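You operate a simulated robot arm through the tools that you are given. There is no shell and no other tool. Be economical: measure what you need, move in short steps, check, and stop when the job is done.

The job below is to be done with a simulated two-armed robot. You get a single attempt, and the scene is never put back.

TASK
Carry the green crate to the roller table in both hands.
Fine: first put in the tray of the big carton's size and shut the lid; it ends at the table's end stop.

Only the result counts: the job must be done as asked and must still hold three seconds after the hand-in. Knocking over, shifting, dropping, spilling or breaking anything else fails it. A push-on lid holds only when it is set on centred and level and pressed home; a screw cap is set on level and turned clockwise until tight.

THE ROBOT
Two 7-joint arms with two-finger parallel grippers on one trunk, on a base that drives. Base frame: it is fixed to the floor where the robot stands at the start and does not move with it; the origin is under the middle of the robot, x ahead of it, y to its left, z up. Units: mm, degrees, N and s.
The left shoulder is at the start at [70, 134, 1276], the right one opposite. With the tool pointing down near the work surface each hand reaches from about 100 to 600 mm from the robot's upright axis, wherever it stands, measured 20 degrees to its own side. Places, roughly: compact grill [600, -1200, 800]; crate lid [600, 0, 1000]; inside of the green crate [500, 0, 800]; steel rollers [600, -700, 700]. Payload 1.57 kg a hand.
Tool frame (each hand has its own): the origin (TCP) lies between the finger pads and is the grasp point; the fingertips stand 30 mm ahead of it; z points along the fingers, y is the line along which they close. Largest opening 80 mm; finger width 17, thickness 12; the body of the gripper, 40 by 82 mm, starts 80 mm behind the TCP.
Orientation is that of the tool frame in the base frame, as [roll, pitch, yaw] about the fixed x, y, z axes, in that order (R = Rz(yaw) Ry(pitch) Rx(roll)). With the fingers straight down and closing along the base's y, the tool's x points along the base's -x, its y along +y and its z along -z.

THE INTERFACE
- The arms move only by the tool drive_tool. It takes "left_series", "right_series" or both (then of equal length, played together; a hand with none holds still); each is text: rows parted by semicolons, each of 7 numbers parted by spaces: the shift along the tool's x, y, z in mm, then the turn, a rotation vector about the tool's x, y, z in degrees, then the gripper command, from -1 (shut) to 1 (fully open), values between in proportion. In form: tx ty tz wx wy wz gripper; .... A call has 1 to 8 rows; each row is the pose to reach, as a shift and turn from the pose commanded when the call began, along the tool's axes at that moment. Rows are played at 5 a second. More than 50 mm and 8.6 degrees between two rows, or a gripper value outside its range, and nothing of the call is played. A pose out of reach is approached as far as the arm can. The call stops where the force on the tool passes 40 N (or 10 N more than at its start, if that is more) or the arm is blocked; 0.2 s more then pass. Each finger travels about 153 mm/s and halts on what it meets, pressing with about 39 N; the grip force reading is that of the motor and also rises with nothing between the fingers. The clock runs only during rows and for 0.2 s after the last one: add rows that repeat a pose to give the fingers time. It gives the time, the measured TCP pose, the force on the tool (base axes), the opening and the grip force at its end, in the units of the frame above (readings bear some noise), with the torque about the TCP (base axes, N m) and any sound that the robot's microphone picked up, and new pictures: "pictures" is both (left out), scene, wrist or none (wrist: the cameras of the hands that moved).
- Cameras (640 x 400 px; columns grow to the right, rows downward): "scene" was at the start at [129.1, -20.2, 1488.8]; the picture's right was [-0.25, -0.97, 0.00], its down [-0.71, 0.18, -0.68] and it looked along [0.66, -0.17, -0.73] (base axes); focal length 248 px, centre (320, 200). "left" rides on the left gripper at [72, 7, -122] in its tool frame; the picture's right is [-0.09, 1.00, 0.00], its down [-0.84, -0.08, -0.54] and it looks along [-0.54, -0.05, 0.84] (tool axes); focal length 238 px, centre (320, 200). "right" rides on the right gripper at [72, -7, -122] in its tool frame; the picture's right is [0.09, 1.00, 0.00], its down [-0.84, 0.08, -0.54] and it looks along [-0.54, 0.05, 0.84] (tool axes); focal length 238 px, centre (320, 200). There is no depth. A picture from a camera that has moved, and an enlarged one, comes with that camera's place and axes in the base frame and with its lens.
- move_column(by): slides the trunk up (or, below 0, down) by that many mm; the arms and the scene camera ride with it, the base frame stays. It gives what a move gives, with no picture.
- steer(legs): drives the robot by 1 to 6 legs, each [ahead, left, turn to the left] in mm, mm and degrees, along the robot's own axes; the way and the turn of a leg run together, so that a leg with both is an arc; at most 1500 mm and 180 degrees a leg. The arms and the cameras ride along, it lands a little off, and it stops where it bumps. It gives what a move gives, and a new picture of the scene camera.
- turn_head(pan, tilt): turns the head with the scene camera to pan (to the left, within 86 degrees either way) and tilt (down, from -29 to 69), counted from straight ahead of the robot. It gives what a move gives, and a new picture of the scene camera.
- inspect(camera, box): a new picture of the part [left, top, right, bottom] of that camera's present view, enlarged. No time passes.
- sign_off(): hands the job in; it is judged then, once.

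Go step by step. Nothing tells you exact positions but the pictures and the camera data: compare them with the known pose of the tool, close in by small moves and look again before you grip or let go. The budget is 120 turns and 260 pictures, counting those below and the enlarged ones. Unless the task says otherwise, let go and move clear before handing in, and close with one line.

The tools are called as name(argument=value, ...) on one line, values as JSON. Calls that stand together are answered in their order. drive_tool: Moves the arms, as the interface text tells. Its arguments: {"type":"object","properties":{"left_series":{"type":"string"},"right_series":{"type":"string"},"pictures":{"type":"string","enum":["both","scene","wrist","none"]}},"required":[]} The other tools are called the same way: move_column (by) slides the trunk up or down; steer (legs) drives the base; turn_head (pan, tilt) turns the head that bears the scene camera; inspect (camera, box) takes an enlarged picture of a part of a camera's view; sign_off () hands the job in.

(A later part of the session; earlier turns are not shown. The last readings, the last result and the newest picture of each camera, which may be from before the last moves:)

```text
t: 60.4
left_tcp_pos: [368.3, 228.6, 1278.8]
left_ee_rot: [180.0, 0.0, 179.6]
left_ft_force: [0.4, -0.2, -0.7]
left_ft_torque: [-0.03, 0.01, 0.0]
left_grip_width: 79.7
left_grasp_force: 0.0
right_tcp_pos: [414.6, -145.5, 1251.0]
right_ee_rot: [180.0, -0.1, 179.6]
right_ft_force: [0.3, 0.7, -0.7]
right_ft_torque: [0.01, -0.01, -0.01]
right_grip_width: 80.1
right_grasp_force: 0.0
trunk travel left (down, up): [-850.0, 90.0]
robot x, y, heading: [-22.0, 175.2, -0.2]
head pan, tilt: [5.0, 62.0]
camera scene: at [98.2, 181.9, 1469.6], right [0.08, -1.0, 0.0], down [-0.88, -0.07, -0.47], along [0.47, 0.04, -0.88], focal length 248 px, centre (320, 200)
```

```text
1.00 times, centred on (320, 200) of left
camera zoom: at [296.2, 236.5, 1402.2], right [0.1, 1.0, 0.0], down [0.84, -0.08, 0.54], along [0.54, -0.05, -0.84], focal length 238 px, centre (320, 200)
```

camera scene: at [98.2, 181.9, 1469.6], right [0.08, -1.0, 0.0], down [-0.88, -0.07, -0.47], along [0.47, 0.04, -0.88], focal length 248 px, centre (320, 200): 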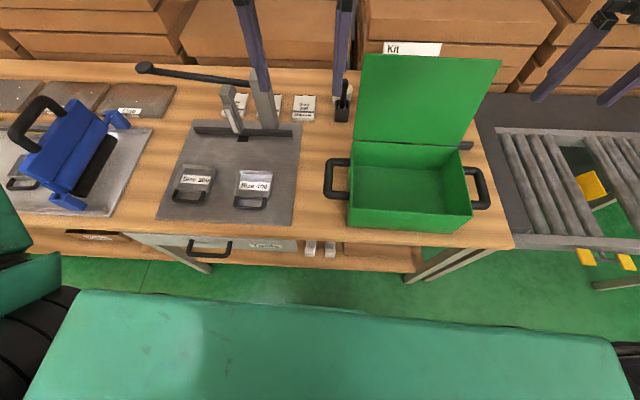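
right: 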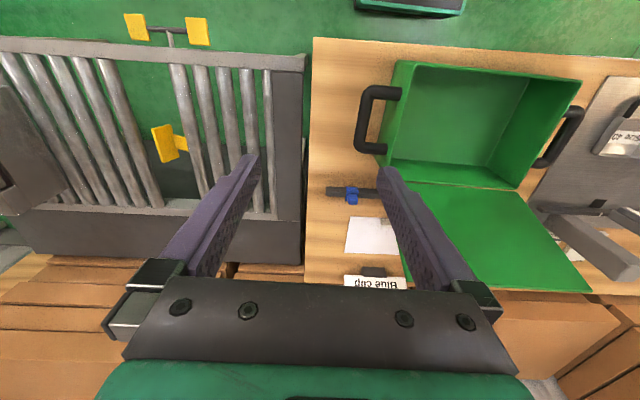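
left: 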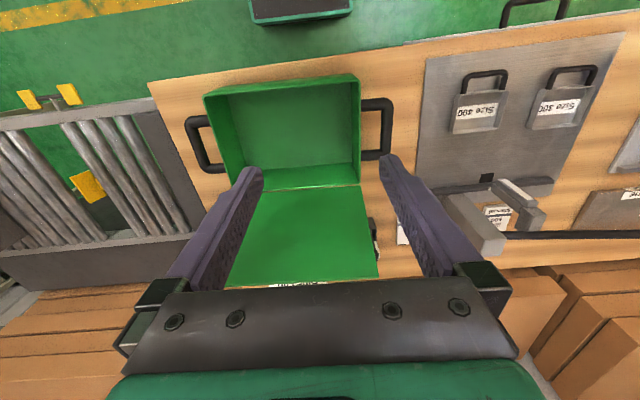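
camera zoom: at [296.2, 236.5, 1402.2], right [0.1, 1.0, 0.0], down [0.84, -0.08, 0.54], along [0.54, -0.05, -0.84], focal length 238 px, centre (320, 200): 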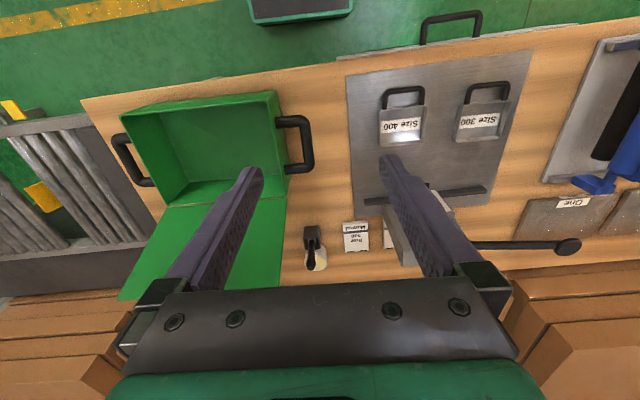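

Big carton = 400; the tray's handle bar is near (398, 415). I'll bring the left hand over it, stopping 150 mm above for a close look.

drive_tool(left_series="3 23 34 0 0 0 1; 6 46 68 0 0 0 1; 9 69 102 0 0 0 1; 12 92 136 0 0 0 1; 15 115 170 0 0 0 1; 18 138 204 0 0 0 1; 21 161 238 0 0 0 1; 24 185 272 0 0 0 1", pictures="both")

```text
t: 62.2
left_tcp_pos: [344.5, 416.1, 1005.6]
left_ee_rot: [-180.0, 0.1, 179.6]
left_ft_force: [-0.1, 0.5, 0.0]
left_ft_torque: [0.01, 0.0, -0.04]
left_grip_width: 79.9
left_grasp_force: 0.1
right_tcp_pos: [413.1, -145.3, 1250.9]
right_ee_rot: [179.9, 0.1, 179.6]
right_ft_force: [0.7, -0.1, -0.2]
right_ft_torque: [-0.02, -0.01, 0.02]
right_grip_width: 80.0
right_grasp_force: 0.0
trunk travel left (down, up): [-850.0, 90.0]
robot x, y, heading: [-18.7, 178.9, -0.2]
head pan, tilt: [5.0, 62.0]
camera scene: at [97.3, 183.3, 1469.7], right [0.08, -1.0, 0.0], down [-0.88, -0.07, -0.47], along [0.47, 0.04, -0.88], focal length 248 px, centre (320, 200)
camera left: at [272.3, 422.0, 1128.4], right [0.1, 1.0, 0.0], down [0.84, -0.08, 0.54], along [0.54, -0.05, -0.84], focal length 238 px, centre (320, 200)
```

scene: 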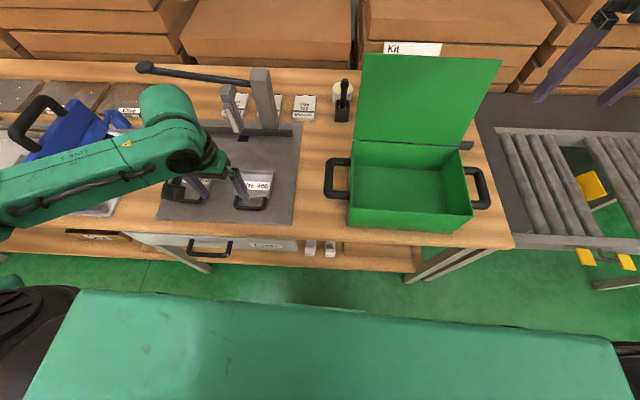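
left: 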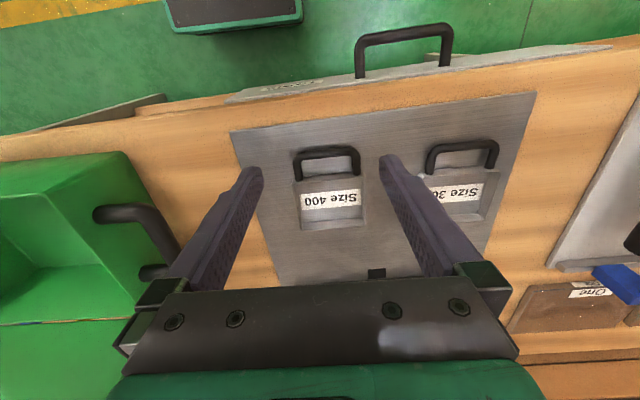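

inspect(camera="left", box=[270, 130, 400, 240])

inspect(camera="scene", box=[160, 140, 300, 230])

```text
3.64 times, centred on (335, 185) of left
camera zoom: at [272.3, 422.0, 1128.4], right [0.1, 1.0, 0.0], down [0.84, -0.08, 0.54], along [0.54, -0.05, -0.84], focal length 867 px, centre (266, 254)
```

zoom: 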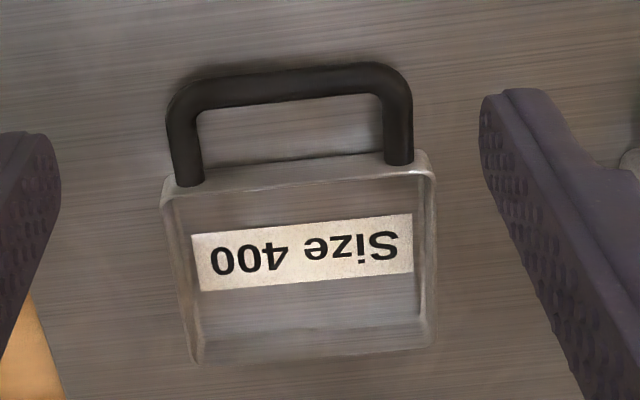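

```text
4.44 times, centred on (230, 185) of scene
camera zoom: at [97.3, 183.3, 1469.7], right [0.08, -1.0, 0.0], down [-0.88, -0.07, -0.47], along [0.47, 0.04, -0.88], focal length 1102 px, centre (720, 267)
```

zoom: 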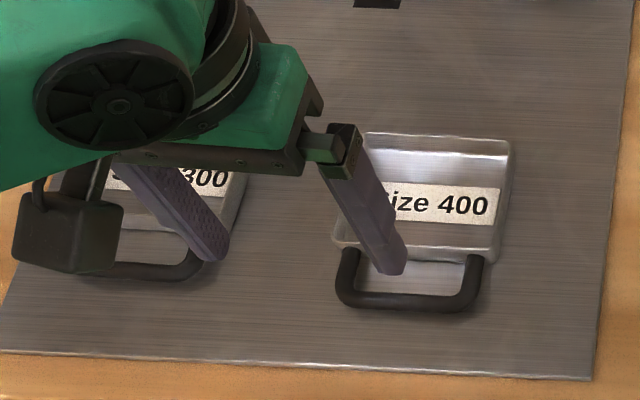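

The tray's handle is a horizontal bar along y, near (391, 420). I'll turn the left gripper about 93° to close across the bar, staying above.

drive_tool(left_series="-6 0 5 0 0 8.5 1; -12 1 10 0 0 17 1; -18 1 15 0 0 25.5 1; -24 2 20 0 0 34 1; -30 2 25 0 0 42.5 1; -36 3 30 0 0 51 1; -42 3 35 0 0 59.5 1; -46 4 40 0 0 68 1", pictures="none")

drive_tool(left_series="0 0 0 0 0 8.4 1; 0 0 0 0 0 16.8 0.5; 0 0 0 0 0 25 -0.2; 0 0 0 0 0 25 -0.2", pictures="both")

```text
t: 64.0
left_tcp_pos: [392.0, 418.9, 967.3]
left_ee_rot: [180.0, 0.0, 111.5]
left_ft_force: [-0.7, 0.4, 0.1]
left_ft_torque: [0.03, 0.0, 0.01]
left_grip_width: 80.0
left_grasp_force: 0.1
right_tcp_pos: [413.3, -146.2, 1251.3]
right_ee_rot: [180.0, 0.0, 179.6]
right_ft_force: [0.1, 1.1, 0.1]
right_ft_torque: [-0.02, -0.01, 0.01]
right_grip_width: 80.2
right_grasp_force: 0.1
trunk travel left (down, up): [-850.0, 90.0]
robot x, y, heading: [-14.6, 180.7, -0.4]
head pan, tilt: [5.0, 62.0]
```

```text
t: 65.0
left_tcp_pos: [391.8, 418.6, 967.9]
left_ee_rot: [180.0, 0.0, 86.6]
left_ft_force: [0.3, 0.2, 0.0]
left_ft_torque: [0.01, 0.01, -0.02]
left_grip_width: 32.2
left_grasp_force: 0.1
right_tcp_pos: [414.9, -146.4, 1250.8]
right_ee_rot: [-180.0, 0.1, 179.6]
right_ft_force: [0.5, 0.1, 0.3]
right_ft_torque: [-0.04, -0.03, 0.01]
right_grip_width: 80.0
right_grasp_force: 0.0
trunk travel left (down, up): [-850.0, 90.0]
robot x, y, heading: [-15.6, 178.3, -0.5]
head pan, tilt: [5.0, 62.0]
camera scene: at [97.7, 181.9, 1469.6], right [0.08, -1.0, 0.0], down [-0.88, -0.07, -0.47], along [0.47, 0.04, -0.88], focal length 248 px, centre (320, 200)
camera left: at [402.4, 490.0, 1090.8], right [0.99, -0.15, 0.0], down [-0.13, -0.83, 0.54], along [-0.08, -0.54, -0.84], focal length 238 px, centre (320, 200)
```

scene: 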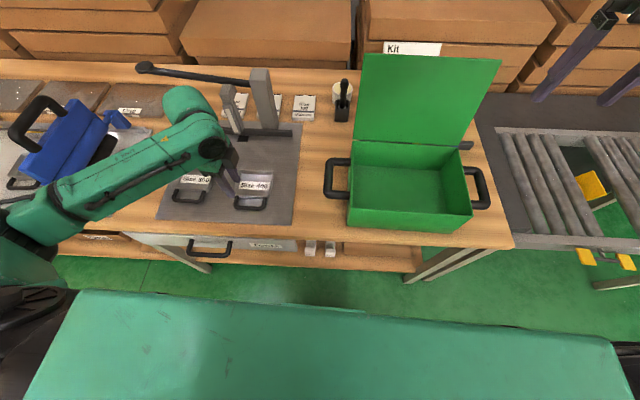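
left: 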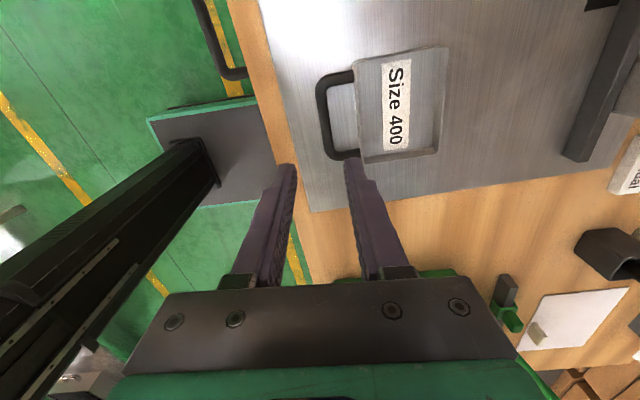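

The three views agree: bar at about x=399, y=422, z≈818, 12 mm thick. Opening 32 fits inside the handle; I'll shift and descend to just over it.

drive_tool(left_series="4 7 0 0 0 0 -0.2; 4 7 40 0 0 0 -0.2; 4 7 80 0 0 0 -0.2; 4 7 105 0 0 0 -0.2", pictures="both")

inspect(camera="left", box=[220, 20, 480, 300])

```text
t: 66.0
left_tcp_pos: [397.7, 421.4, 864.2]
left_ee_rot: [-180.0, 0.0, 86.6]
left_ft_force: [0.4, 0.2, -0.2]
left_ft_torque: [0.0, -0.04, -0.01]
left_grip_width: 31.9
left_grasp_force: 0.0
right_tcp_pos: [413.7, -144.6, 1250.8]
right_ee_rot: [179.9, 0.1, 179.5]
right_ft_force: [-0.1, -0.1, 1.1]
right_ft_torque: [0.01, -0.02, 0.02]
right_grip_width: 80.0
right_grasp_force: 0.1
trunk travel left (down, up): [-850.0, 90.0]
robot x, y, heading: [-21.3, 176.6, -0.3]
head pan, tilt: [5.0, 62.0]
camera scene: at [98.0, 182.0, 1469.6], right [0.08, -1.0, 0.0], down [-0.88, -0.07, -0.47], along [0.47, 0.04, -0.88], focal length 248 px, centre (320, 200)
camera left: at [409.6, 493.8, 986.8], right [0.99, -0.15, 0.0], down [-0.13, -0.83, 0.54], along [-0.08, -0.54, -0.84], focal length 238 px, centre (320, 200)
```

scene: 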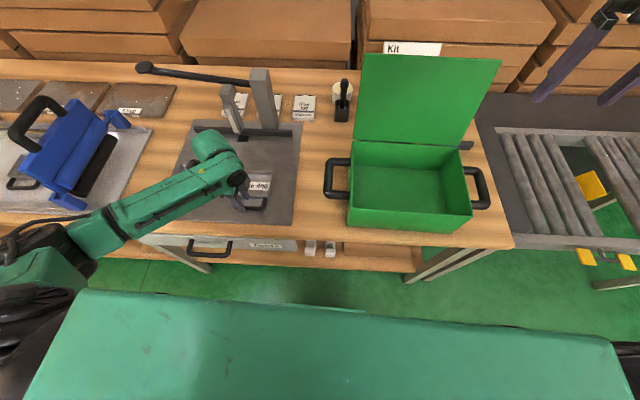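
left: 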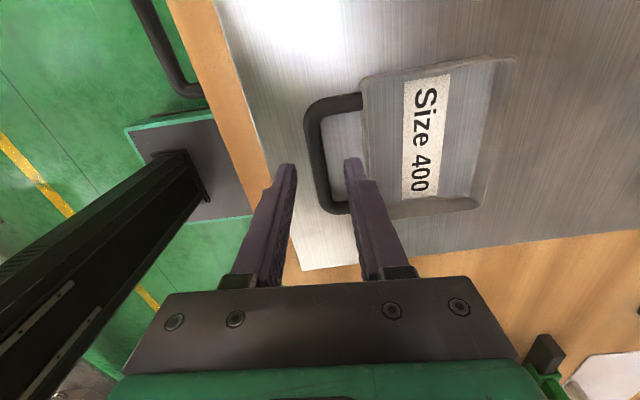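

```text
1.43 times, centred on (350, 160) of left
camera zoom: at [409.6, 493.8, 986.8], right [0.99, -0.15, 0.0], down [-0.13, -0.83, 0.54], along [-0.08, -0.54, -0.84], focal length 340 px, centre (277, 257)
```

zoom: 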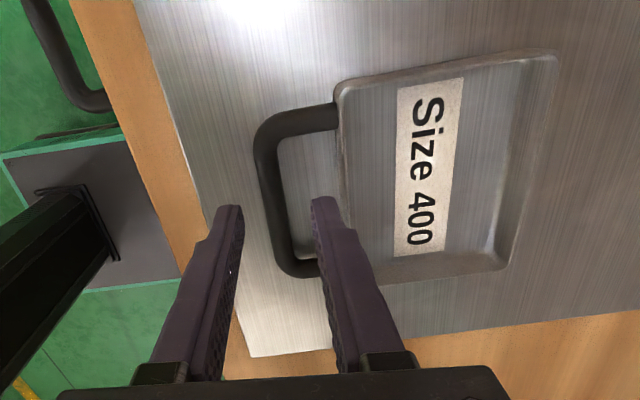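

Bar centred between fingers in x; I trim the yaw by 5°, descend to z≈840 and close.

drive_tool(left_series="5 1 12 0 0 -5 -0.2; 5 1 25 0 0 -5 -0.2; 5 1 25 0 0 -5 -1; 5 1 25 0 0 -5 -1; 5 1 25 0 0 -5 -1", pictures="wrist")

```text
t: 67.2
left_tcp_pos: [400.0, 428.2, 840.0]
left_ee_rot: [-180.0, -0.1, 91.7]
left_ft_force: [-0.5, -0.5, 0.0]
left_ft_torque: [0.0, -0.01, -0.02]
left_grip_width: 11.0
left_grasp_force: 28.1
right_tcp_pos: [414.1, -146.1, 1251.4]
right_ee_rot: [-180.0, 0.0, 179.6]
right_ft_force: [-0.4, -0.7, 0.3]
right_ft_torque: [0.03, -0.02, -0.02]
right_grip_width: 79.9
right_grasp_force: 0.1
trunk travel left (down, up): [-850.0, 90.0]
robot x, y, heading: [-21.6, 177.6, -0.4]
head pan, tilt: [5.0, 62.0]
camera left: at [404.1, 500.3, 960.6], right [1.0, -0.06, 0.0], down [-0.05, -0.84, 0.54], along [-0.03, -0.54, -0.84], focal length 238 px, centre (320, 200)
```

left: 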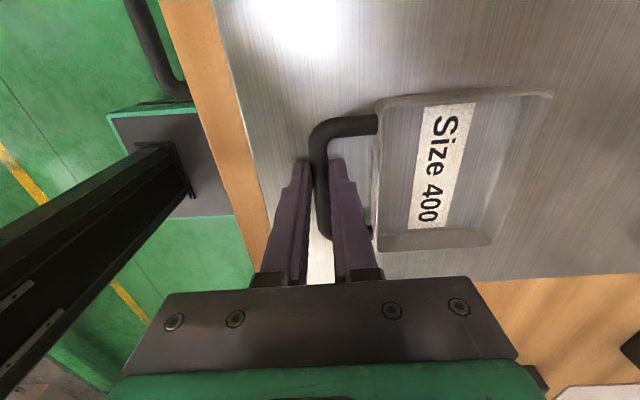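

Gripped at 11 mm. I lift gently and look.

drive_tool(left_series="0 0 -10 0 0 0 -1; 0 0 -25 0 0 0 -1; 0 0 -45 0 0 0 -1; 0 0 -65 0 0 0 -1", pictures="both")

```text
t: 68.2
left_tcp_pos: [399.6, 426.3, 903.9]
left_ee_rot: [180.0, 0.0, 91.6]
left_ft_force: [0.5, 1.1, 0.3]
left_ft_torque: [-0.01, 0.03, 0.0]
left_grip_width: 0.0
left_grasp_force: 21.3
right_tcp_pos: [413.2, -146.3, 1251.3]
right_ee_rot: [-179.9, 0.1, 179.5]
right_ft_force: [0.0, -0.3, 0.4]
right_ft_torque: [-0.03, 0.0, 0.0]
right_grip_width: 79.9
right_grasp_force: 0.0
trunk travel left (down, up): [-850.0, 90.0]
robot x, y, heading: [-20.5, 176.4, -0.6]
head pan, tilt: [5.0, 62.0]
camera scene: at [97.5, 181.9, 1469.6], right [0.08, -1.0, 0.0], down [-0.88, -0.07, -0.47], along [0.47, 0.04, -0.88], focal length 248 px, centre (320, 200)
camera left: at [404.1, 497.4, 1026.5], right [1.0, -0.06, 0.0], down [-0.05, -0.84, 0.54], along [-0.03, -0.54, -0.84], focal length 238 px, centre (320, 200)
```

scene: 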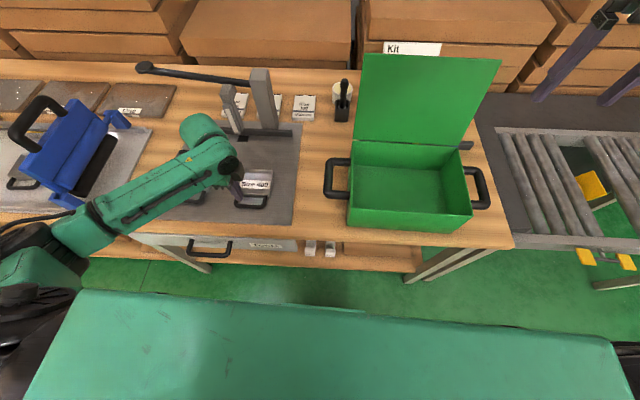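
left: 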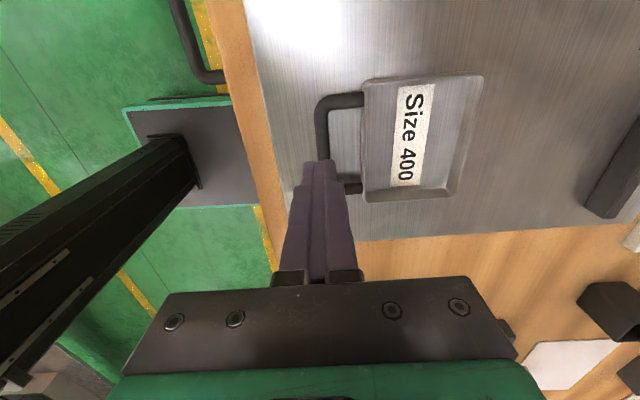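

It slipped off, the grip was too high on the bar (bar sits lower). I reopen and go down till near contact with the plate.

drive_tool(left_series="0 0 0 0 0 0 -0.2; 0 0 0 0 0 0 -0.2; 0 0 40 0 0 0 -0.2; 0 0 66 0 0 0 -0.2; 0 0 70 0 0 0 -0.2; 0 0 73 0 0 0 -0.2", pictures="wrist")

```text
t: 69.8
left_tcp_pos: [403.6, 424.6, 836.2]
left_ee_rot: [179.0, -0.2, 91.7]
left_ft_force: [-5.8, -1.3, 27.0]
left_ft_torque: [-0.13, 0.93, -0.05]
left_grip_width: 37.2
left_grasp_force: 3.1
right_tcp_pos: [411.0, -146.8, 1251.3]
right_ee_rot: [179.8, 0.2, 179.6]
right_ft_force: [0.0, 0.4, -0.1]
right_ft_torque: [-0.01, 0.0, 0.0]
right_grip_width: 80.1
right_grasp_force: 0.1
trunk travel left (down, up): [-850.0, 90.0]
robot x, y, heading: [-17.9, 177.6, -0.4]
head pan, tilt: [5.0, 62.0]
stopped in row 6 (left hand): the force on the tool passed its limit (the readings are from after the stop); the commanded pose is now the measured one
camera left: at [405.9, 497.0, 959.3], right [1.0, -0.06, 0.01], down [-0.06, -0.84, 0.54], along [-0.02, -0.54, -0.84], focal length 238 px, centre (320, 200)
```

left: 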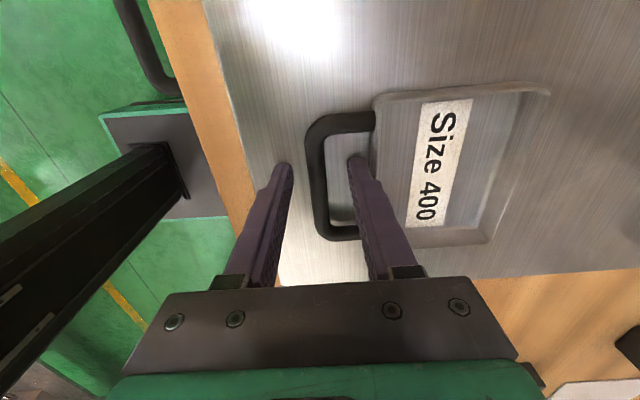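

The fingertips reach the plate at TCP z≈836, so the bar is near z 812. I close here, almost on the plate, and lift only 12 mm to test.

drive_tool(left_series="3 -2 -1 0 0 0 -0.2; 3 -2 -1 0 0 0 -1; 3 -2 -1 0 0 0 -1; 3 -2 -1 0 0 0 -1; 3 -2 -7 0 0 0 -1; 3 -2 -13 0 0 0 -1; 3 -2 -13 0 0 0 -1", pictures="both")

inspect(camera="left", box=[240, 60, 560, 280])

```text
t: 70.3
left_tcp_pos: [395.0, 425.8, 835.4]
left_ee_rot: [-180.0, 0.0, 91.5]
left_ft_force: [-16.9, -6.0, 33.4]
left_ft_torque: [0.29, 0.63, 0.18]
left_grip_width: 11.4
left_grasp_force: 28.6
right_tcp_pos: [408.5, -145.9, 1252.4]
right_ee_rot: [179.9, 0.3, 179.7]
right_ft_force: [0.4, 0.2, -1.3]
right_ft_torque: [-0.02, 0.06, -0.02]
right_grip_width: 80.1
right_grasp_force: 0.0
trunk travel left (down, up): [-850.0, 90.0]
robot x, y, heading: [-18.8, 177.2, -0.1]
head pan, tilt: [5.0, 62.0]
stopped in row 2 (left hand): the force on the tool passed its limit (the readings are from after the stop); the commanded pose is now the measured one
camera scene: at [91.0, 180.2, 1470.1], right [0.08, -1.0, 0.0], down [-0.88, -0.07, -0.47], along [0.47, 0.04, -0.88], focal length 248 px, centre (320, 200)
camera left: at [399.1, 497.9, 958.7], right [1.0, -0.07, 0.0], down [-0.06, -0.84, 0.54], along [-0.04, -0.54, -0.84], focal length 238 px, centre (320, 200)
```

scene: 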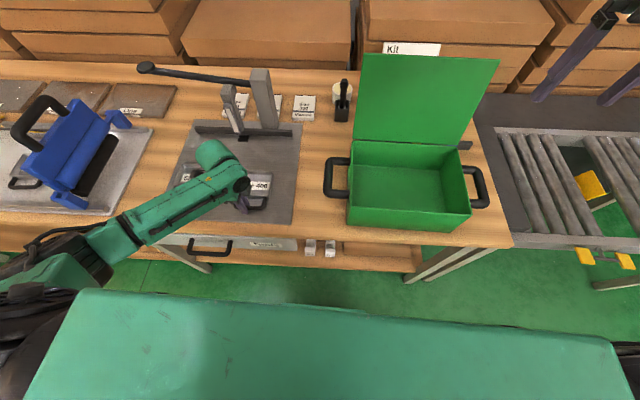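
left: 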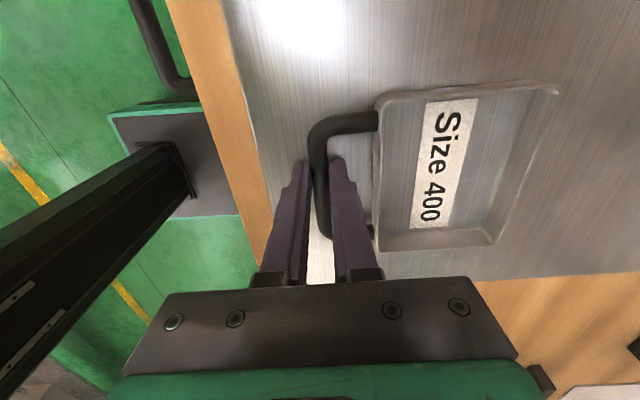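

```text
1.82 times, centred on (400, 170) of left
camera zoom: at [399.1, 497.9, 958.7], right [1.0, -0.07, 0.0], down [-0.06, -0.84, 0.54], along [-0.04, -0.54, -0.84], focal length 433 px, centre (174, 254)
```

zoom: 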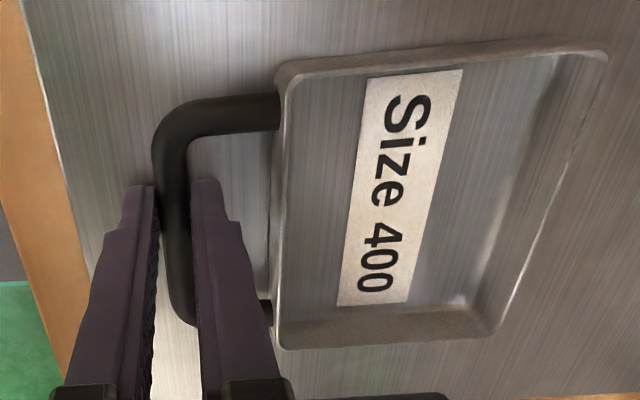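

Gripped. Lift 12 mm slowly.

drive_tool(left_series="0 0 0 0 0 0 -1; 0 0 -2 0 0 0 -1; 0 0 -5 0 0 0 -1; 0 0 -8 0 0 0 -1; 0 0 -12 0 0 0 -1", pictures="wrist")

```text
t: 71.5
left_tcp_pos: [399.6, 427.9, 844.4]
left_ee_rot: [-179.7, 0.0, 91.5]
left_ft_force: [0.4, 0.1, -1.1]
left_ft_torque: [0.03, 0.1, 0.03]
left_grip_width: 11.0
left_grasp_force: 28.9
right_tcp_pos: [414.5, -145.8, 1250.0]
right_ee_rot: [179.8, 0.1, 179.7]
right_ft_force: [0.9, -0.5, -0.3]
right_ft_torque: [0.0, -0.03, 0.0]
right_grip_width: 80.0
right_grasp_force: 0.0
trunk travel left (down, up): [-850.0, 90.0]
robot x, y, heading: [-20.2, 176.6, -0.3]
head pan, tilt: [5.0, 62.0]
camera left: at [403.6, 499.3, 967.1], right [1.0, -0.07, 0.0], down [-0.05, -0.84, 0.54], along [-0.04, -0.54, -0.84], focal length 238 px, centre (320, 200)
```

left: 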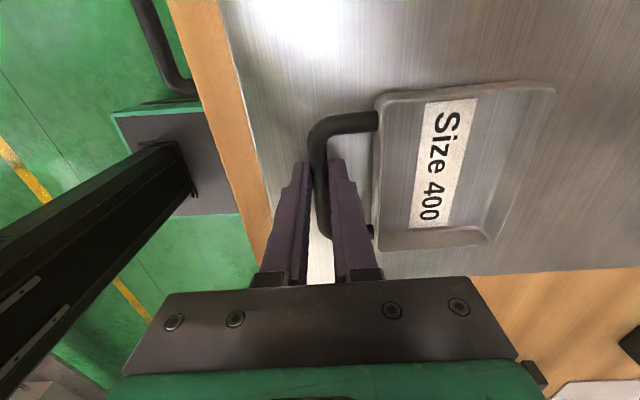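

drive_tool(left_series="0 0 -4 0 0 0 -1; 0 0 -8 0 0 0 -1; 0 0 -12 0 0 0 -1; 0 0 -16 0 0 0 -1; 0 0 -22 0 0 0 -1; 0 0 -30 0 0 0 -1", pictures="wrist")

```text
t: 72.9
left_tcp_pos: [398.8, 427.9, 875.4]
left_ee_rot: [-179.8, 0.0, 91.5]
left_ft_force: [0.4, -0.4, -2.0]
left_ft_torque: [0.01, 0.08, 0.02]
left_grip_width: 11.0
left_grasp_force: 28.3
right_tcp_pos: [413.2, -145.4, 1250.4]
right_ee_rot: [180.0, 0.0, 179.7]
right_ft_force: [-0.3, 1.4, -0.1]
right_ft_torque: [0.01, 0.03, 0.01]
right_grip_width: 79.9
right_grasp_force: 0.0
trunk travel left (down, up): [-850.0, 90.0]
robot x, y, heading: [-18.4, 181.0, -0.1]
head pan, tilt: [5.0, 62.0]
camera left: at [404.6, 499.7, 997.3], right [1.0, -0.07, 0.0], down [-0.05, -0.84, 0.54], along [-0.04, -0.54, -0.84], focal length 238 px, centre (320, 200)
```

left: 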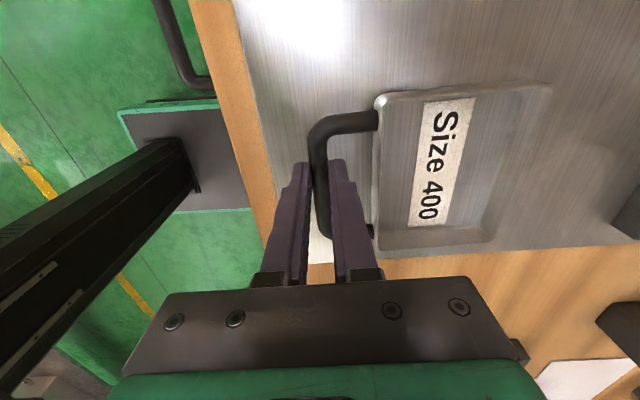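

The tray holds (≈2 N). I raise it well above the crate's rim.

drive_tool(left_series="0 0 -20 0 0 0 -1; 0 0 -45 0 0 0 -1; 0 0 -72 0 0 0 -1; 0 0 -100 0 0 0 -1; 0 0 -130 0 0 0 -1; 0 0 -160 0 0 0 -1; 0 0 -190 0 0 0 -1; 0 0 -220 0 0 0 -1", pictures="both")

inspect(camera="scene", box=[310, 40, 530, 260])

```text
t: 74.7
left_tcp_pos: [399.4, 425.3, 1093.8]
left_ee_rot: [-179.8, 0.0, 91.5]
left_ft_force: [-0.1, 0.9, -1.8]
left_ft_torque: [0.0, 0.1, 0.05]
left_grip_width: 10.9
left_grasp_force: 29.3
right_tcp_pos: [414.6, -145.4, 1250.3]
right_ee_rot: [180.0, 0.1, 179.7]
right_ft_force: [-0.4, -0.5, -0.8]
right_ft_torque: [0.01, -0.02, -0.01]
right_grip_width: 79.9
right_grasp_force: 0.1
trunk travel left (down, up): [-850.0, 90.0]
robot x, y, heading: [-16.5, 178.0, -0.5]
head pan, tilt: [5.0, 62.0]
camera scene: at [97.9, 181.6, 1469.5], right [0.08, -1.0, 0.0], down [-0.88, -0.07, -0.47], along [0.47, 0.04, -0.88], focal length 248 px, centre (320, 200)
camera left: at [404.1, 498.3, 1216.2], right [1.0, -0.07, 0.0], down [-0.05, -0.84, 0.54], along [-0.04, -0.54, -0.84], focal length 238 px, centre (320, 200)
```

scene: 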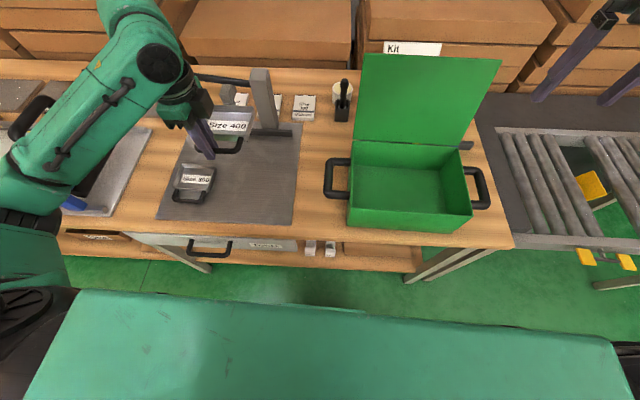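
left: 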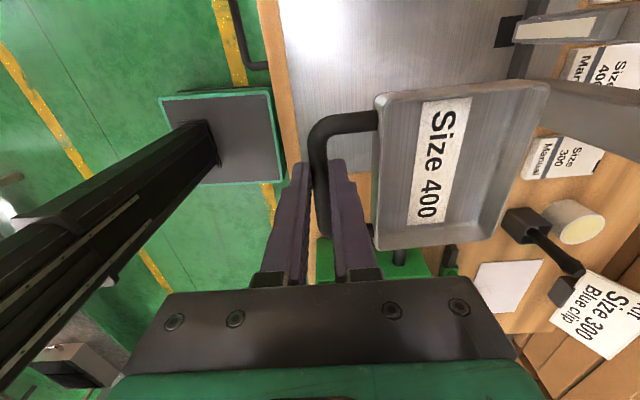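

```text
1.82 times, centred on (420, 150) of scene
camera zoom: at [97.9, 181.6, 1469.5], right [0.08, -1.0, 0.0], down [-0.88, -0.07, -0.47], along [0.47, 0.04, -0.88], focal length 451 px, centre (138, 291)
```

zoom: 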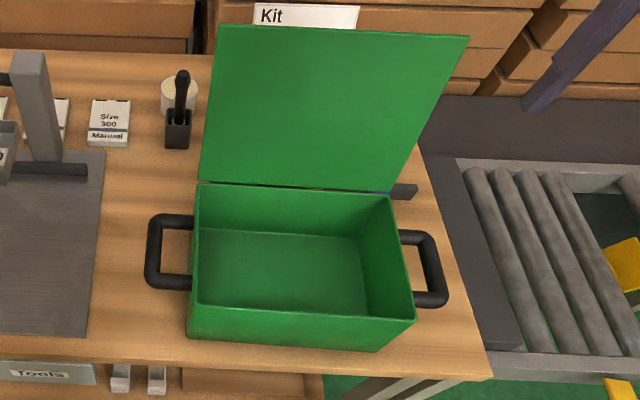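

The tray is held level. Crate: x 377–596, y −175…128, rim z≈916; lid leans back behind x 596. I drive right so that the left hand can lower the tray into the middle.

steer(legs=[[0, -280, 0]])

inspect(camera="left", box=[0, 0, 640, 400])

```text
t: 76.7
left_tcp_pos: [398.6, 151.4, 1092.4]
left_ee_rot: [-179.9, 0.1, 91.4]
left_ft_force: [0.7, 0.7, -1.6]
left_ft_torque: [-0.01, 0.1, 0.02]
left_grip_width: 11.0
left_grasp_force: 28.8
right_tcp_pos: [411.8, -420.0, 1250.8]
right_ee_rot: [-179.9, -0.1, 179.5]
right_ft_force: [0.6, 0.6, 0.0]
right_ft_torque: [-0.03, -0.01, 0.04]
right_grip_width: 80.1
right_grasp_force: 0.2
trunk travel left (down, up): [-850.0, 90.0]
robot x, y, heading: [-17.4, -97.9, -0.6]
head pan, tilt: [5.0, 62.0]
camera scene: at [96.1, -91.8, 1469.5], right [0.08, -1.0, 0.0], down [-0.88, -0.07, -0.47], along [0.47, 0.04, -0.88], focal length 248 px, centre (320, 200)
```

scene: 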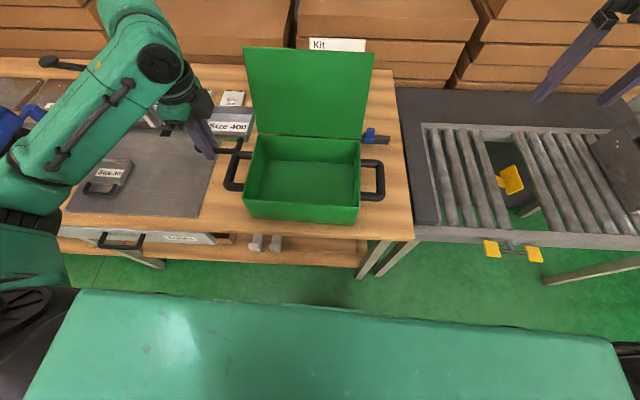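

```text
1.00 times, centred on (320, 200) of left
camera zoom: at [403.1, 223.7, 1215.0], right [1.0, -0.07, 0.0], down [-0.05, -0.84, 0.54], along [-0.04, -0.54, -0.84], focal length 238 px, centre (320, 200)
```

zoom: 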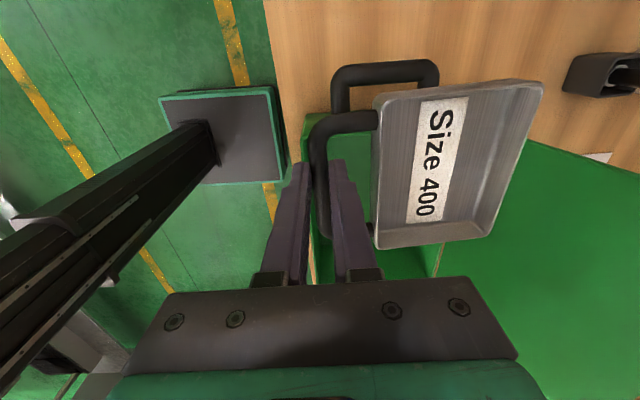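

drive_tool(left_series="-40 7 0 0 0 0 -1; -80 14 0 0 0 0 -1; -120 21 0 0 0 0 -1; -165 27 0 0 0 0 -1; -165 27 20 0 0 0 -1", pictures="both")

```text
t: 77.9
left_tcp_pos: [427.7, -12.5, 1075.2]
left_ee_rot: [-179.8, 0.0, 91.4]
left_ft_force: [0.7, 0.6, -1.7]
left_ft_torque: [0.04, 0.11, -0.01]
left_grip_width: 10.8
left_grasp_force: 29.0
right_tcp_pos: [411.4, -422.5, 1251.3]
right_ee_rot: [180.0, 0.0, 179.5]
right_ft_force: [0.8, -0.5, 0.8]
right_ft_torque: [0.01, -0.01, -0.03]
right_grip_width: 79.8
right_grasp_force: 0.1
trunk travel left (down, up): [-850.0, 90.0]
robot x, y, heading: [-19.9, -98.7, -0.9]
head pan, tilt: [5.0, 62.0]
camera scene: at [96.3, -93.5, 1469.6], right [0.08, -1.0, 0.0], down [-0.88, -0.07, -0.47], along [0.47, 0.04, -0.88], focal length 248 px, centre (320, 200)
camera left: at [432.2, 59.7, 1197.8], right [1.0, -0.07, 0.0], down [-0.05, -0.84, 0.54], along [-0.04, -0.54, -0.84], focal length 238 px, centre (320, 200)
```

scene: 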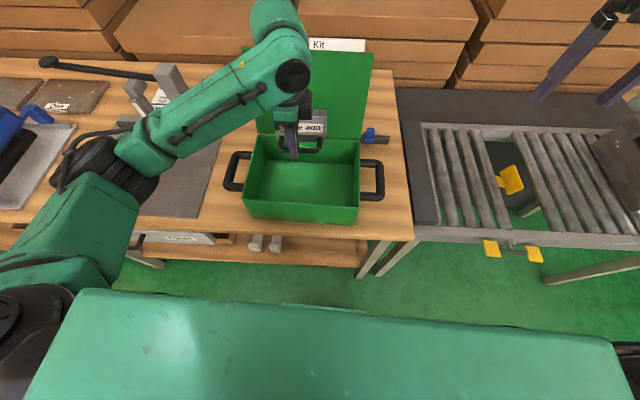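
left: 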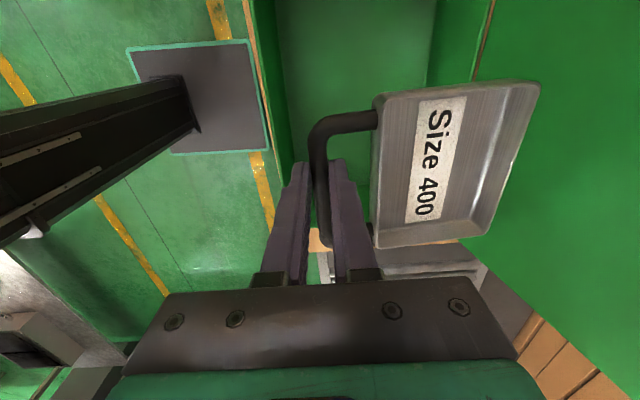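

Above the crate's middle. Lowering to just above the floor level.

drive_tool(left_series="0 0 35 0 0 0 -1; 0 0 70 0 0 0 -1; 0 0 105 0 0 0 -1; 0 0 140 0 0 0 -1; 0 0 170 0 0 0 -1", pictures="both")

```text
t: 79.1
left_tcp_pos: [427.2, -15.6, 901.3]
left_ee_rot: [-179.8, 0.0, 91.3]
left_ft_force: [0.0, 0.0, -1.9]
left_ft_torque: [0.02, 0.1, -0.02]
left_grip_width: 10.9
left_grasp_force: 28.7
right_tcp_pos: [412.7, -421.3, 1250.7]
right_ee_rot: [-180.0, 0.0, 179.5]
right_ft_force: [-1.0, 0.2, -0.4]
right_ft_torque: [0.01, -0.01, 0.04]
right_grip_width: 80.2
right_grasp_force: 0.0
trunk travel left (down, up): [-850.0, 90.0]
robot x, y, heading: [-21.1, -97.8, -0.5]
head pan, tilt: [5.0, 62.0]
camera scene: at [96.6, -94.3, 1469.6], right [0.08, -1.0, 0.0], down [-0.88, -0.07, -0.47], along [0.47, 0.04, -0.88], focal length 248 px, centre (320, 200)
camera left: at [432.1, 57.4, 1024.8], right [1.0, -0.07, 0.0], down [-0.06, -0.84, 0.54], along [-0.04, -0.54, -0.84], focal length 238 px, centre (320, 200)
```

scene: 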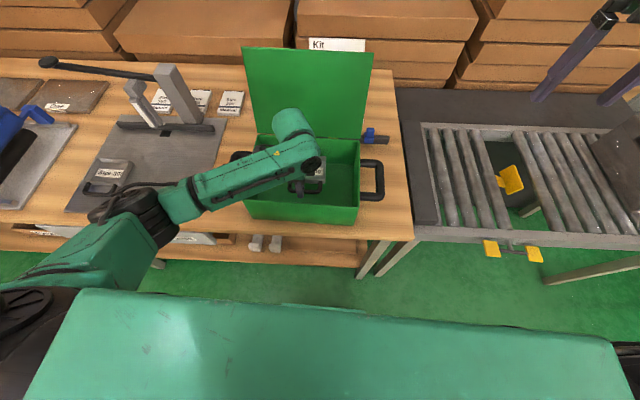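
left: 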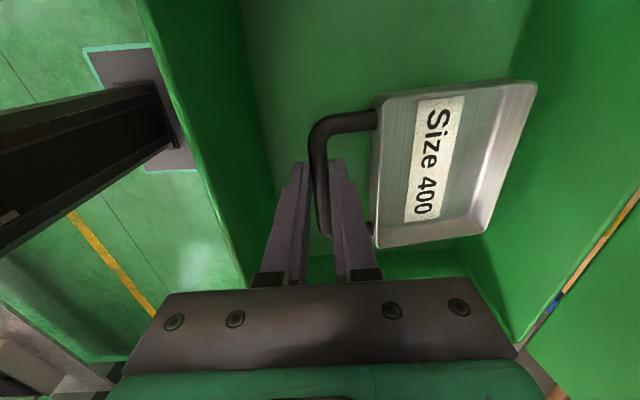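

drive_tool(left_series="0 0 25 0 0 0 -1; 0 0 45 0 0 0 -1; 0 0 50 0 0 0 -1; 0 0 50 0 0 0 -1", pictures="wrist")

```text
t: 80.1
left_tcp_pos: [428.6, -16.8, 852.4]
left_ee_rot: [-179.8, 0.1, 91.3]
left_ft_force: [0.2, 0.9, -0.6]
left_ft_torque: [0.06, 0.03, 0.03]
left_grip_width: 11.1
left_grasp_force: 29.3
right_tcp_pos: [412.2, -423.8, 1250.1]
right_ee_rot: [-180.0, 0.1, 179.4]
right_ft_force: [0.6, 0.3, -1.0]
right_ft_torque: [0.01, 0.01, 0.0]
right_grip_width: 80.0
right_grasp_force: 0.0
trunk travel left (down, up): [-850.0, 90.0]
robot x, y, heading: [-18.8, -101.3, -0.3]
head pan, tilt: [5.0, 62.0]
camera left: at [433.8, 56.1, 974.7], right [1.0, -0.07, 0.0], down [-0.05, -0.84, 0.54], along [-0.04, -0.54, -0.84], focal length 238 px, centre (320, 200)
```

left: 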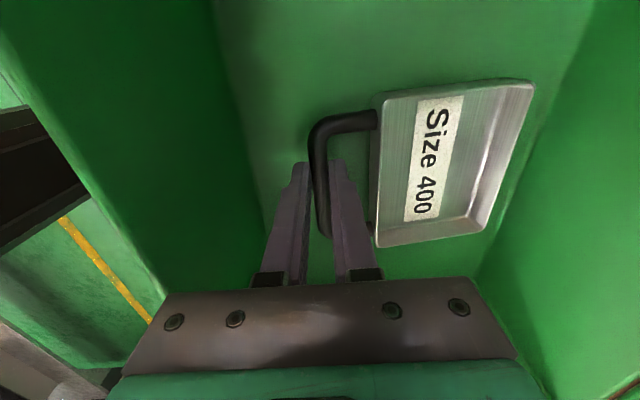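

drive_tool(left_series="0 0 3 0 0 0 -1; 0 0 6 0 0 0 -1; 0 0 6 0 0 0 -1", pictures="none")

drive_tool(left_series="0 0 3 0 0 0 -1; 0 0 5 0 0 0 -1; 0 0 5 0 0 0 -1", pictures="wrist")

```text
t: 80.9
left_tcp_pos: [429.3, -16.8, 845.6]
left_ee_rot: [-179.8, 0.1, 91.5]
left_ft_force: [0.0, 1.1, -0.8]
left_ft_torque: [0.04, -0.06, 0.04]
left_grip_width: 11.2
left_grasp_force: 28.5
right_tcp_pos: [410.4, -423.0, 1250.2]
right_ee_rot: [180.0, 0.2, 179.5]
right_ft_force: [0.0, -0.3, -0.1]
right_ft_torque: [0.0, -0.01, 0.0]
right_grip_width: 80.1
right_grasp_force: 0.0
trunk travel left (down, up): [-850.0, 90.0]
robot x, y, heading: [-18.3, -99.5, -0.4]
head pan, tilt: [5.0, 62.0]
```

```text
t: 81.7
left_tcp_pos: [428.7, -14.9, 841.4]
left_ee_rot: [-179.8, 0.0, 91.5]
left_ft_force: [-0.4, 0.0, -0.1]
left_ft_torque: [0.03, -0.05, -0.01]
left_grip_width: 11.3
left_grasp_force: 28.0
right_tcp_pos: [411.2, -422.7, 1251.4]
right_ee_rot: [180.0, 0.2, 179.5]
right_ft_force: [0.3, 0.6, -0.2]
right_ft_torque: [-0.03, -0.01, -0.02]
right_grip_width: 80.0
right_grasp_force: 0.1
trunk travel left (down, up): [-850.0, 90.0]
robot x, y, heading: [-21.8, -98.5, -0.4]
head pan, tilt: [5.0, 62.0]
camera left: at [433.7, 56.7, 964.4], right [1.0, -0.07, 0.0], down [-0.05, -0.84, 0.54], along [-0.04, -0.54, -0.84], focal length 238 px, centre (320, 200)
```

left: 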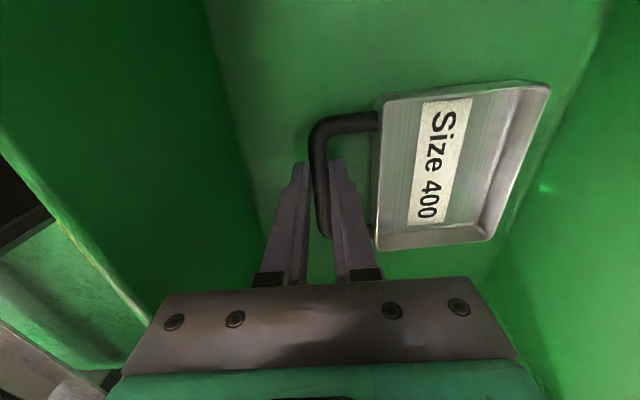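

The tray rests on the floor of the crate. I open a little and rise.

drive_tool(left_series="0 0 0 0 0 0 -0.2; 0 0 0 0 0 0 -0.2; 0 0 -40 0 0 0 -0.2; 0 0 -85 0 0 0 -0.2; 0 0 -130 0 0 0 -0.2; 0 0 -175 0 0 0 -0.2; 0 0 -220 0 0 0 -0.2; 0 0 -250 0 0 0 -0.2", pictures="both")

```text
t: 83.5
left_tcp_pos: [428.3, -14.6, 1091.4]
left_ee_rot: [-179.8, 0.0, 91.4]
left_ft_force: [0.4, -0.1, 0.3]
left_ft_torque: [0.01, -0.03, 0.0]
left_grip_width: 31.8
left_grasp_force: 0.1
right_tcp_pos: [411.2, -422.7, 1250.4]
right_ee_rot: [-179.9, 0.1, 179.5]
right_ft_force: [0.3, -0.4, -0.3]
right_ft_torque: [0.0, -0.02, 0.03]
right_grip_width: 80.2
right_grasp_force: 0.0
trunk travel left (down, up): [-850.0, 90.0]
robot x, y, heading: [-17.5, -96.1, -0.6]
head pan, tilt: [5.0, 62.0]
camera scene: at [95.7, -94.6, 1469.5], right [0.08, -1.0, 0.0], down [-0.88, -0.07, -0.47], along [0.47, 0.04, -0.88], focal length 248 px, centre (320, 200)
camera left: at [433.2, 57.6, 1213.9], right [1.0, -0.07, 0.0], down [-0.06, -0.84, 0.54], along [-0.04, -0.54, -0.84], focal length 238 px, centre (320, 200)
```

scene: 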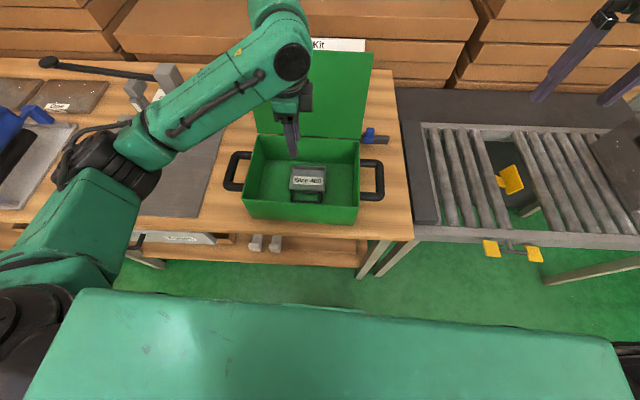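
left: 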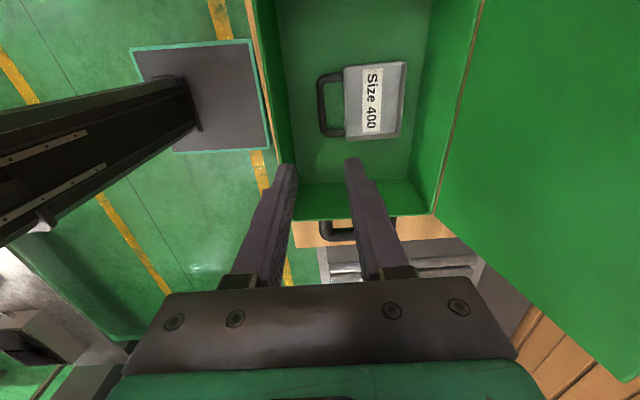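

The tray lies flat in the crate. For the lid I must get behind its top edge, so I drive closer to the bench (base front is ~150 mm clear) and look at the lid.

steer(legs=[[75, 0, 0.5]])

turn_head(pan=5, tilt=40)

```text
t: 84.5
left_tcp_pos: [495.2, -11.3, 1093.2]
left_ee_rot: [179.9, 0.0, 91.9]
left_ft_force: [0.3, 0.4, 0.3]
left_ft_torque: [-0.01, -0.06, 0.03]
left_grip_width: 32.0
left_grasp_force: 0.1
right_tcp_pos: [480.6, -419.6, 1254.2]
right_ee_rot: [180.0, 0.4, -180.0]
right_ft_force: [-0.3, 0.9, -0.3]
right_ft_torque: [0.02, -0.06, 0.04]
right_grip_width: 80.0
right_grasp_force: 0.0
trunk travel left (down, up): [-850.0, 90.0]
robot x, y, heading: [54.3, -97.2, 0.4]
head pan, tilt: [5.0, 62.0]
camera scene: at [161.3, -93.8, 1470.3], right [0.09, -1.0, 0.0], down [-0.88, -0.08, -0.47], along [0.47, 0.04, -0.88], focal length 248 px, centre (320, 200)
```

scene: 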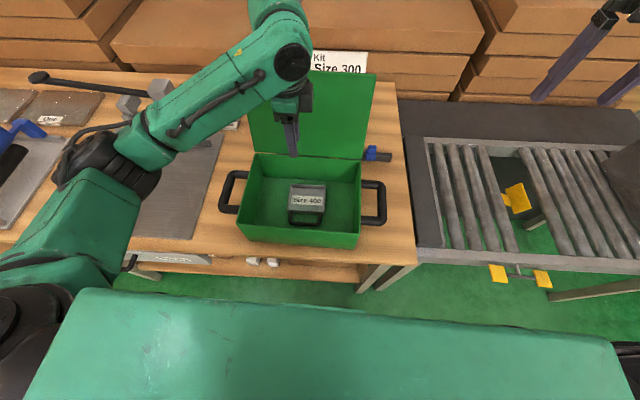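

```text
t: 85.3
left_tcp_pos: [503.0, -10.9, 1091.0]
left_ee_rot: [-179.6, 0.0, 91.9]
left_ft_force: [-0.2, 0.0, -0.5]
left_ft_torque: [0.0, 0.02, 0.0]
left_grip_width: 32.0
left_grasp_force: 0.1
right_tcp_pos: [491.1, -419.3, 1250.7]
right_ee_rot: [-179.9, 0.0, 179.9]
right_ft_force: [-0.3, 0.8, -0.6]
right_ft_torque: [0.0, 0.01, -0.02]
right_grip_width: 80.3
right_grasp_force: 0.0
trunk travel left (down, up): [-850.0, 90.0]
robot x, y, heading: [57.2, -97.7, 0.2]
head pan, tilt: [5.0, 40.0]
camera scene: at [192.7, -92.0, 1498.3], right [0.09, -1.0, 0.0], down [-0.64, -0.06, -0.76], along [0.76, 0.07, -0.64], focal length 248 px, centre (320, 200)
```

scene: 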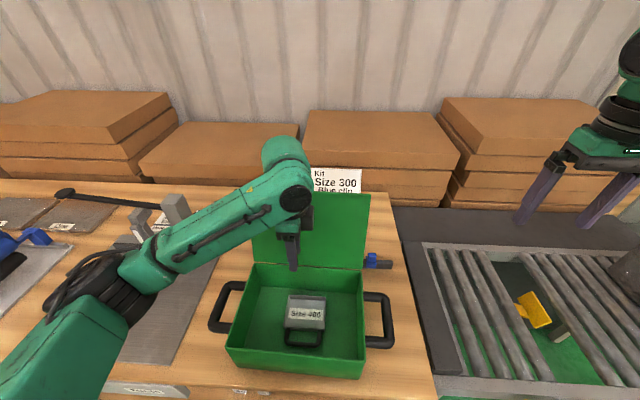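

Triangulated: the lid's top edge is at x≈653, z≈1136. I'll raise the left hand, open fully, and go over so that the fingers straddle the top edge.

drive_tool(left_series="0 0 -45 0 0 0 0.4; 0 0 -90 0 0 0 1; 0 0 -125 0 0 0 1; -1 40 -125 0 0 0 1; -2 80 -125 0 0 0 1; -4 120 -125 0 0 0 1; -5 155 -125 0 0 0 1", pictures="both")

```text
t: 87.0
left_tcp_pos: [640.7, -2.5, 1217.6]
left_ee_rot: [-180.0, -0.1, 91.8]
left_ft_force: [-0.4, 0.3, 0.4]
left_ft_torque: [-0.02, 0.03, -0.02]
left_grip_width: 79.9
left_grasp_force: 0.2
left hand out of reach, approached as far as the arm can: row 7
right_tcp_pos: [488.2, -419.7, 1251.5]
right_ee_rot: [179.9, 0.1, 179.9]
right_ft_force: [0.8, 0.7, -0.3]
right_ft_torque: [0.02, 0.0, 0.0]
right_grip_width: 80.0
right_grasp_force: 0.1
trunk travel left (down, up): [-850.0, 90.0]
robot x, y, heading: [55.2, -96.9, 0.1]
head pan, tilt: [5.0, 40.0]
camera scene: at [190.1, -93.6, 1498.6], right [0.09, -1.0, 0.0], down [-0.64, -0.06, -0.77], along [0.76, 0.07, -0.64], focal length 248 px, centre (320, 200)
camera left: at [644.8, 69.5, 1340.6], right [1.0, -0.06, 0.0], down [-0.05, -0.84, 0.54], along [-0.03, -0.54, -0.84], focal length 238 px, centre (320, 200)
```

scene: 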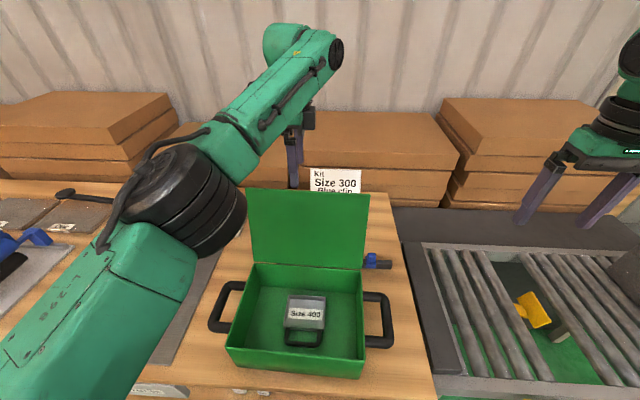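
left: 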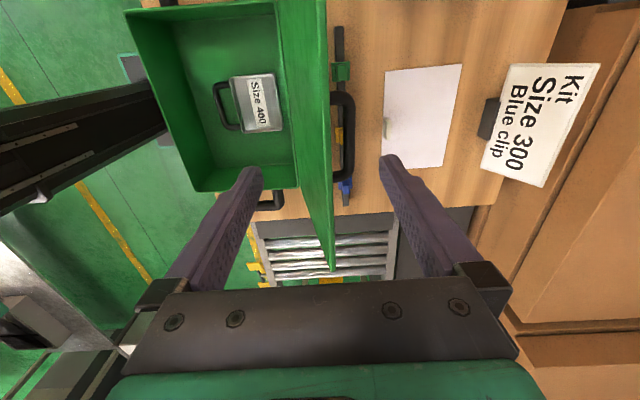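

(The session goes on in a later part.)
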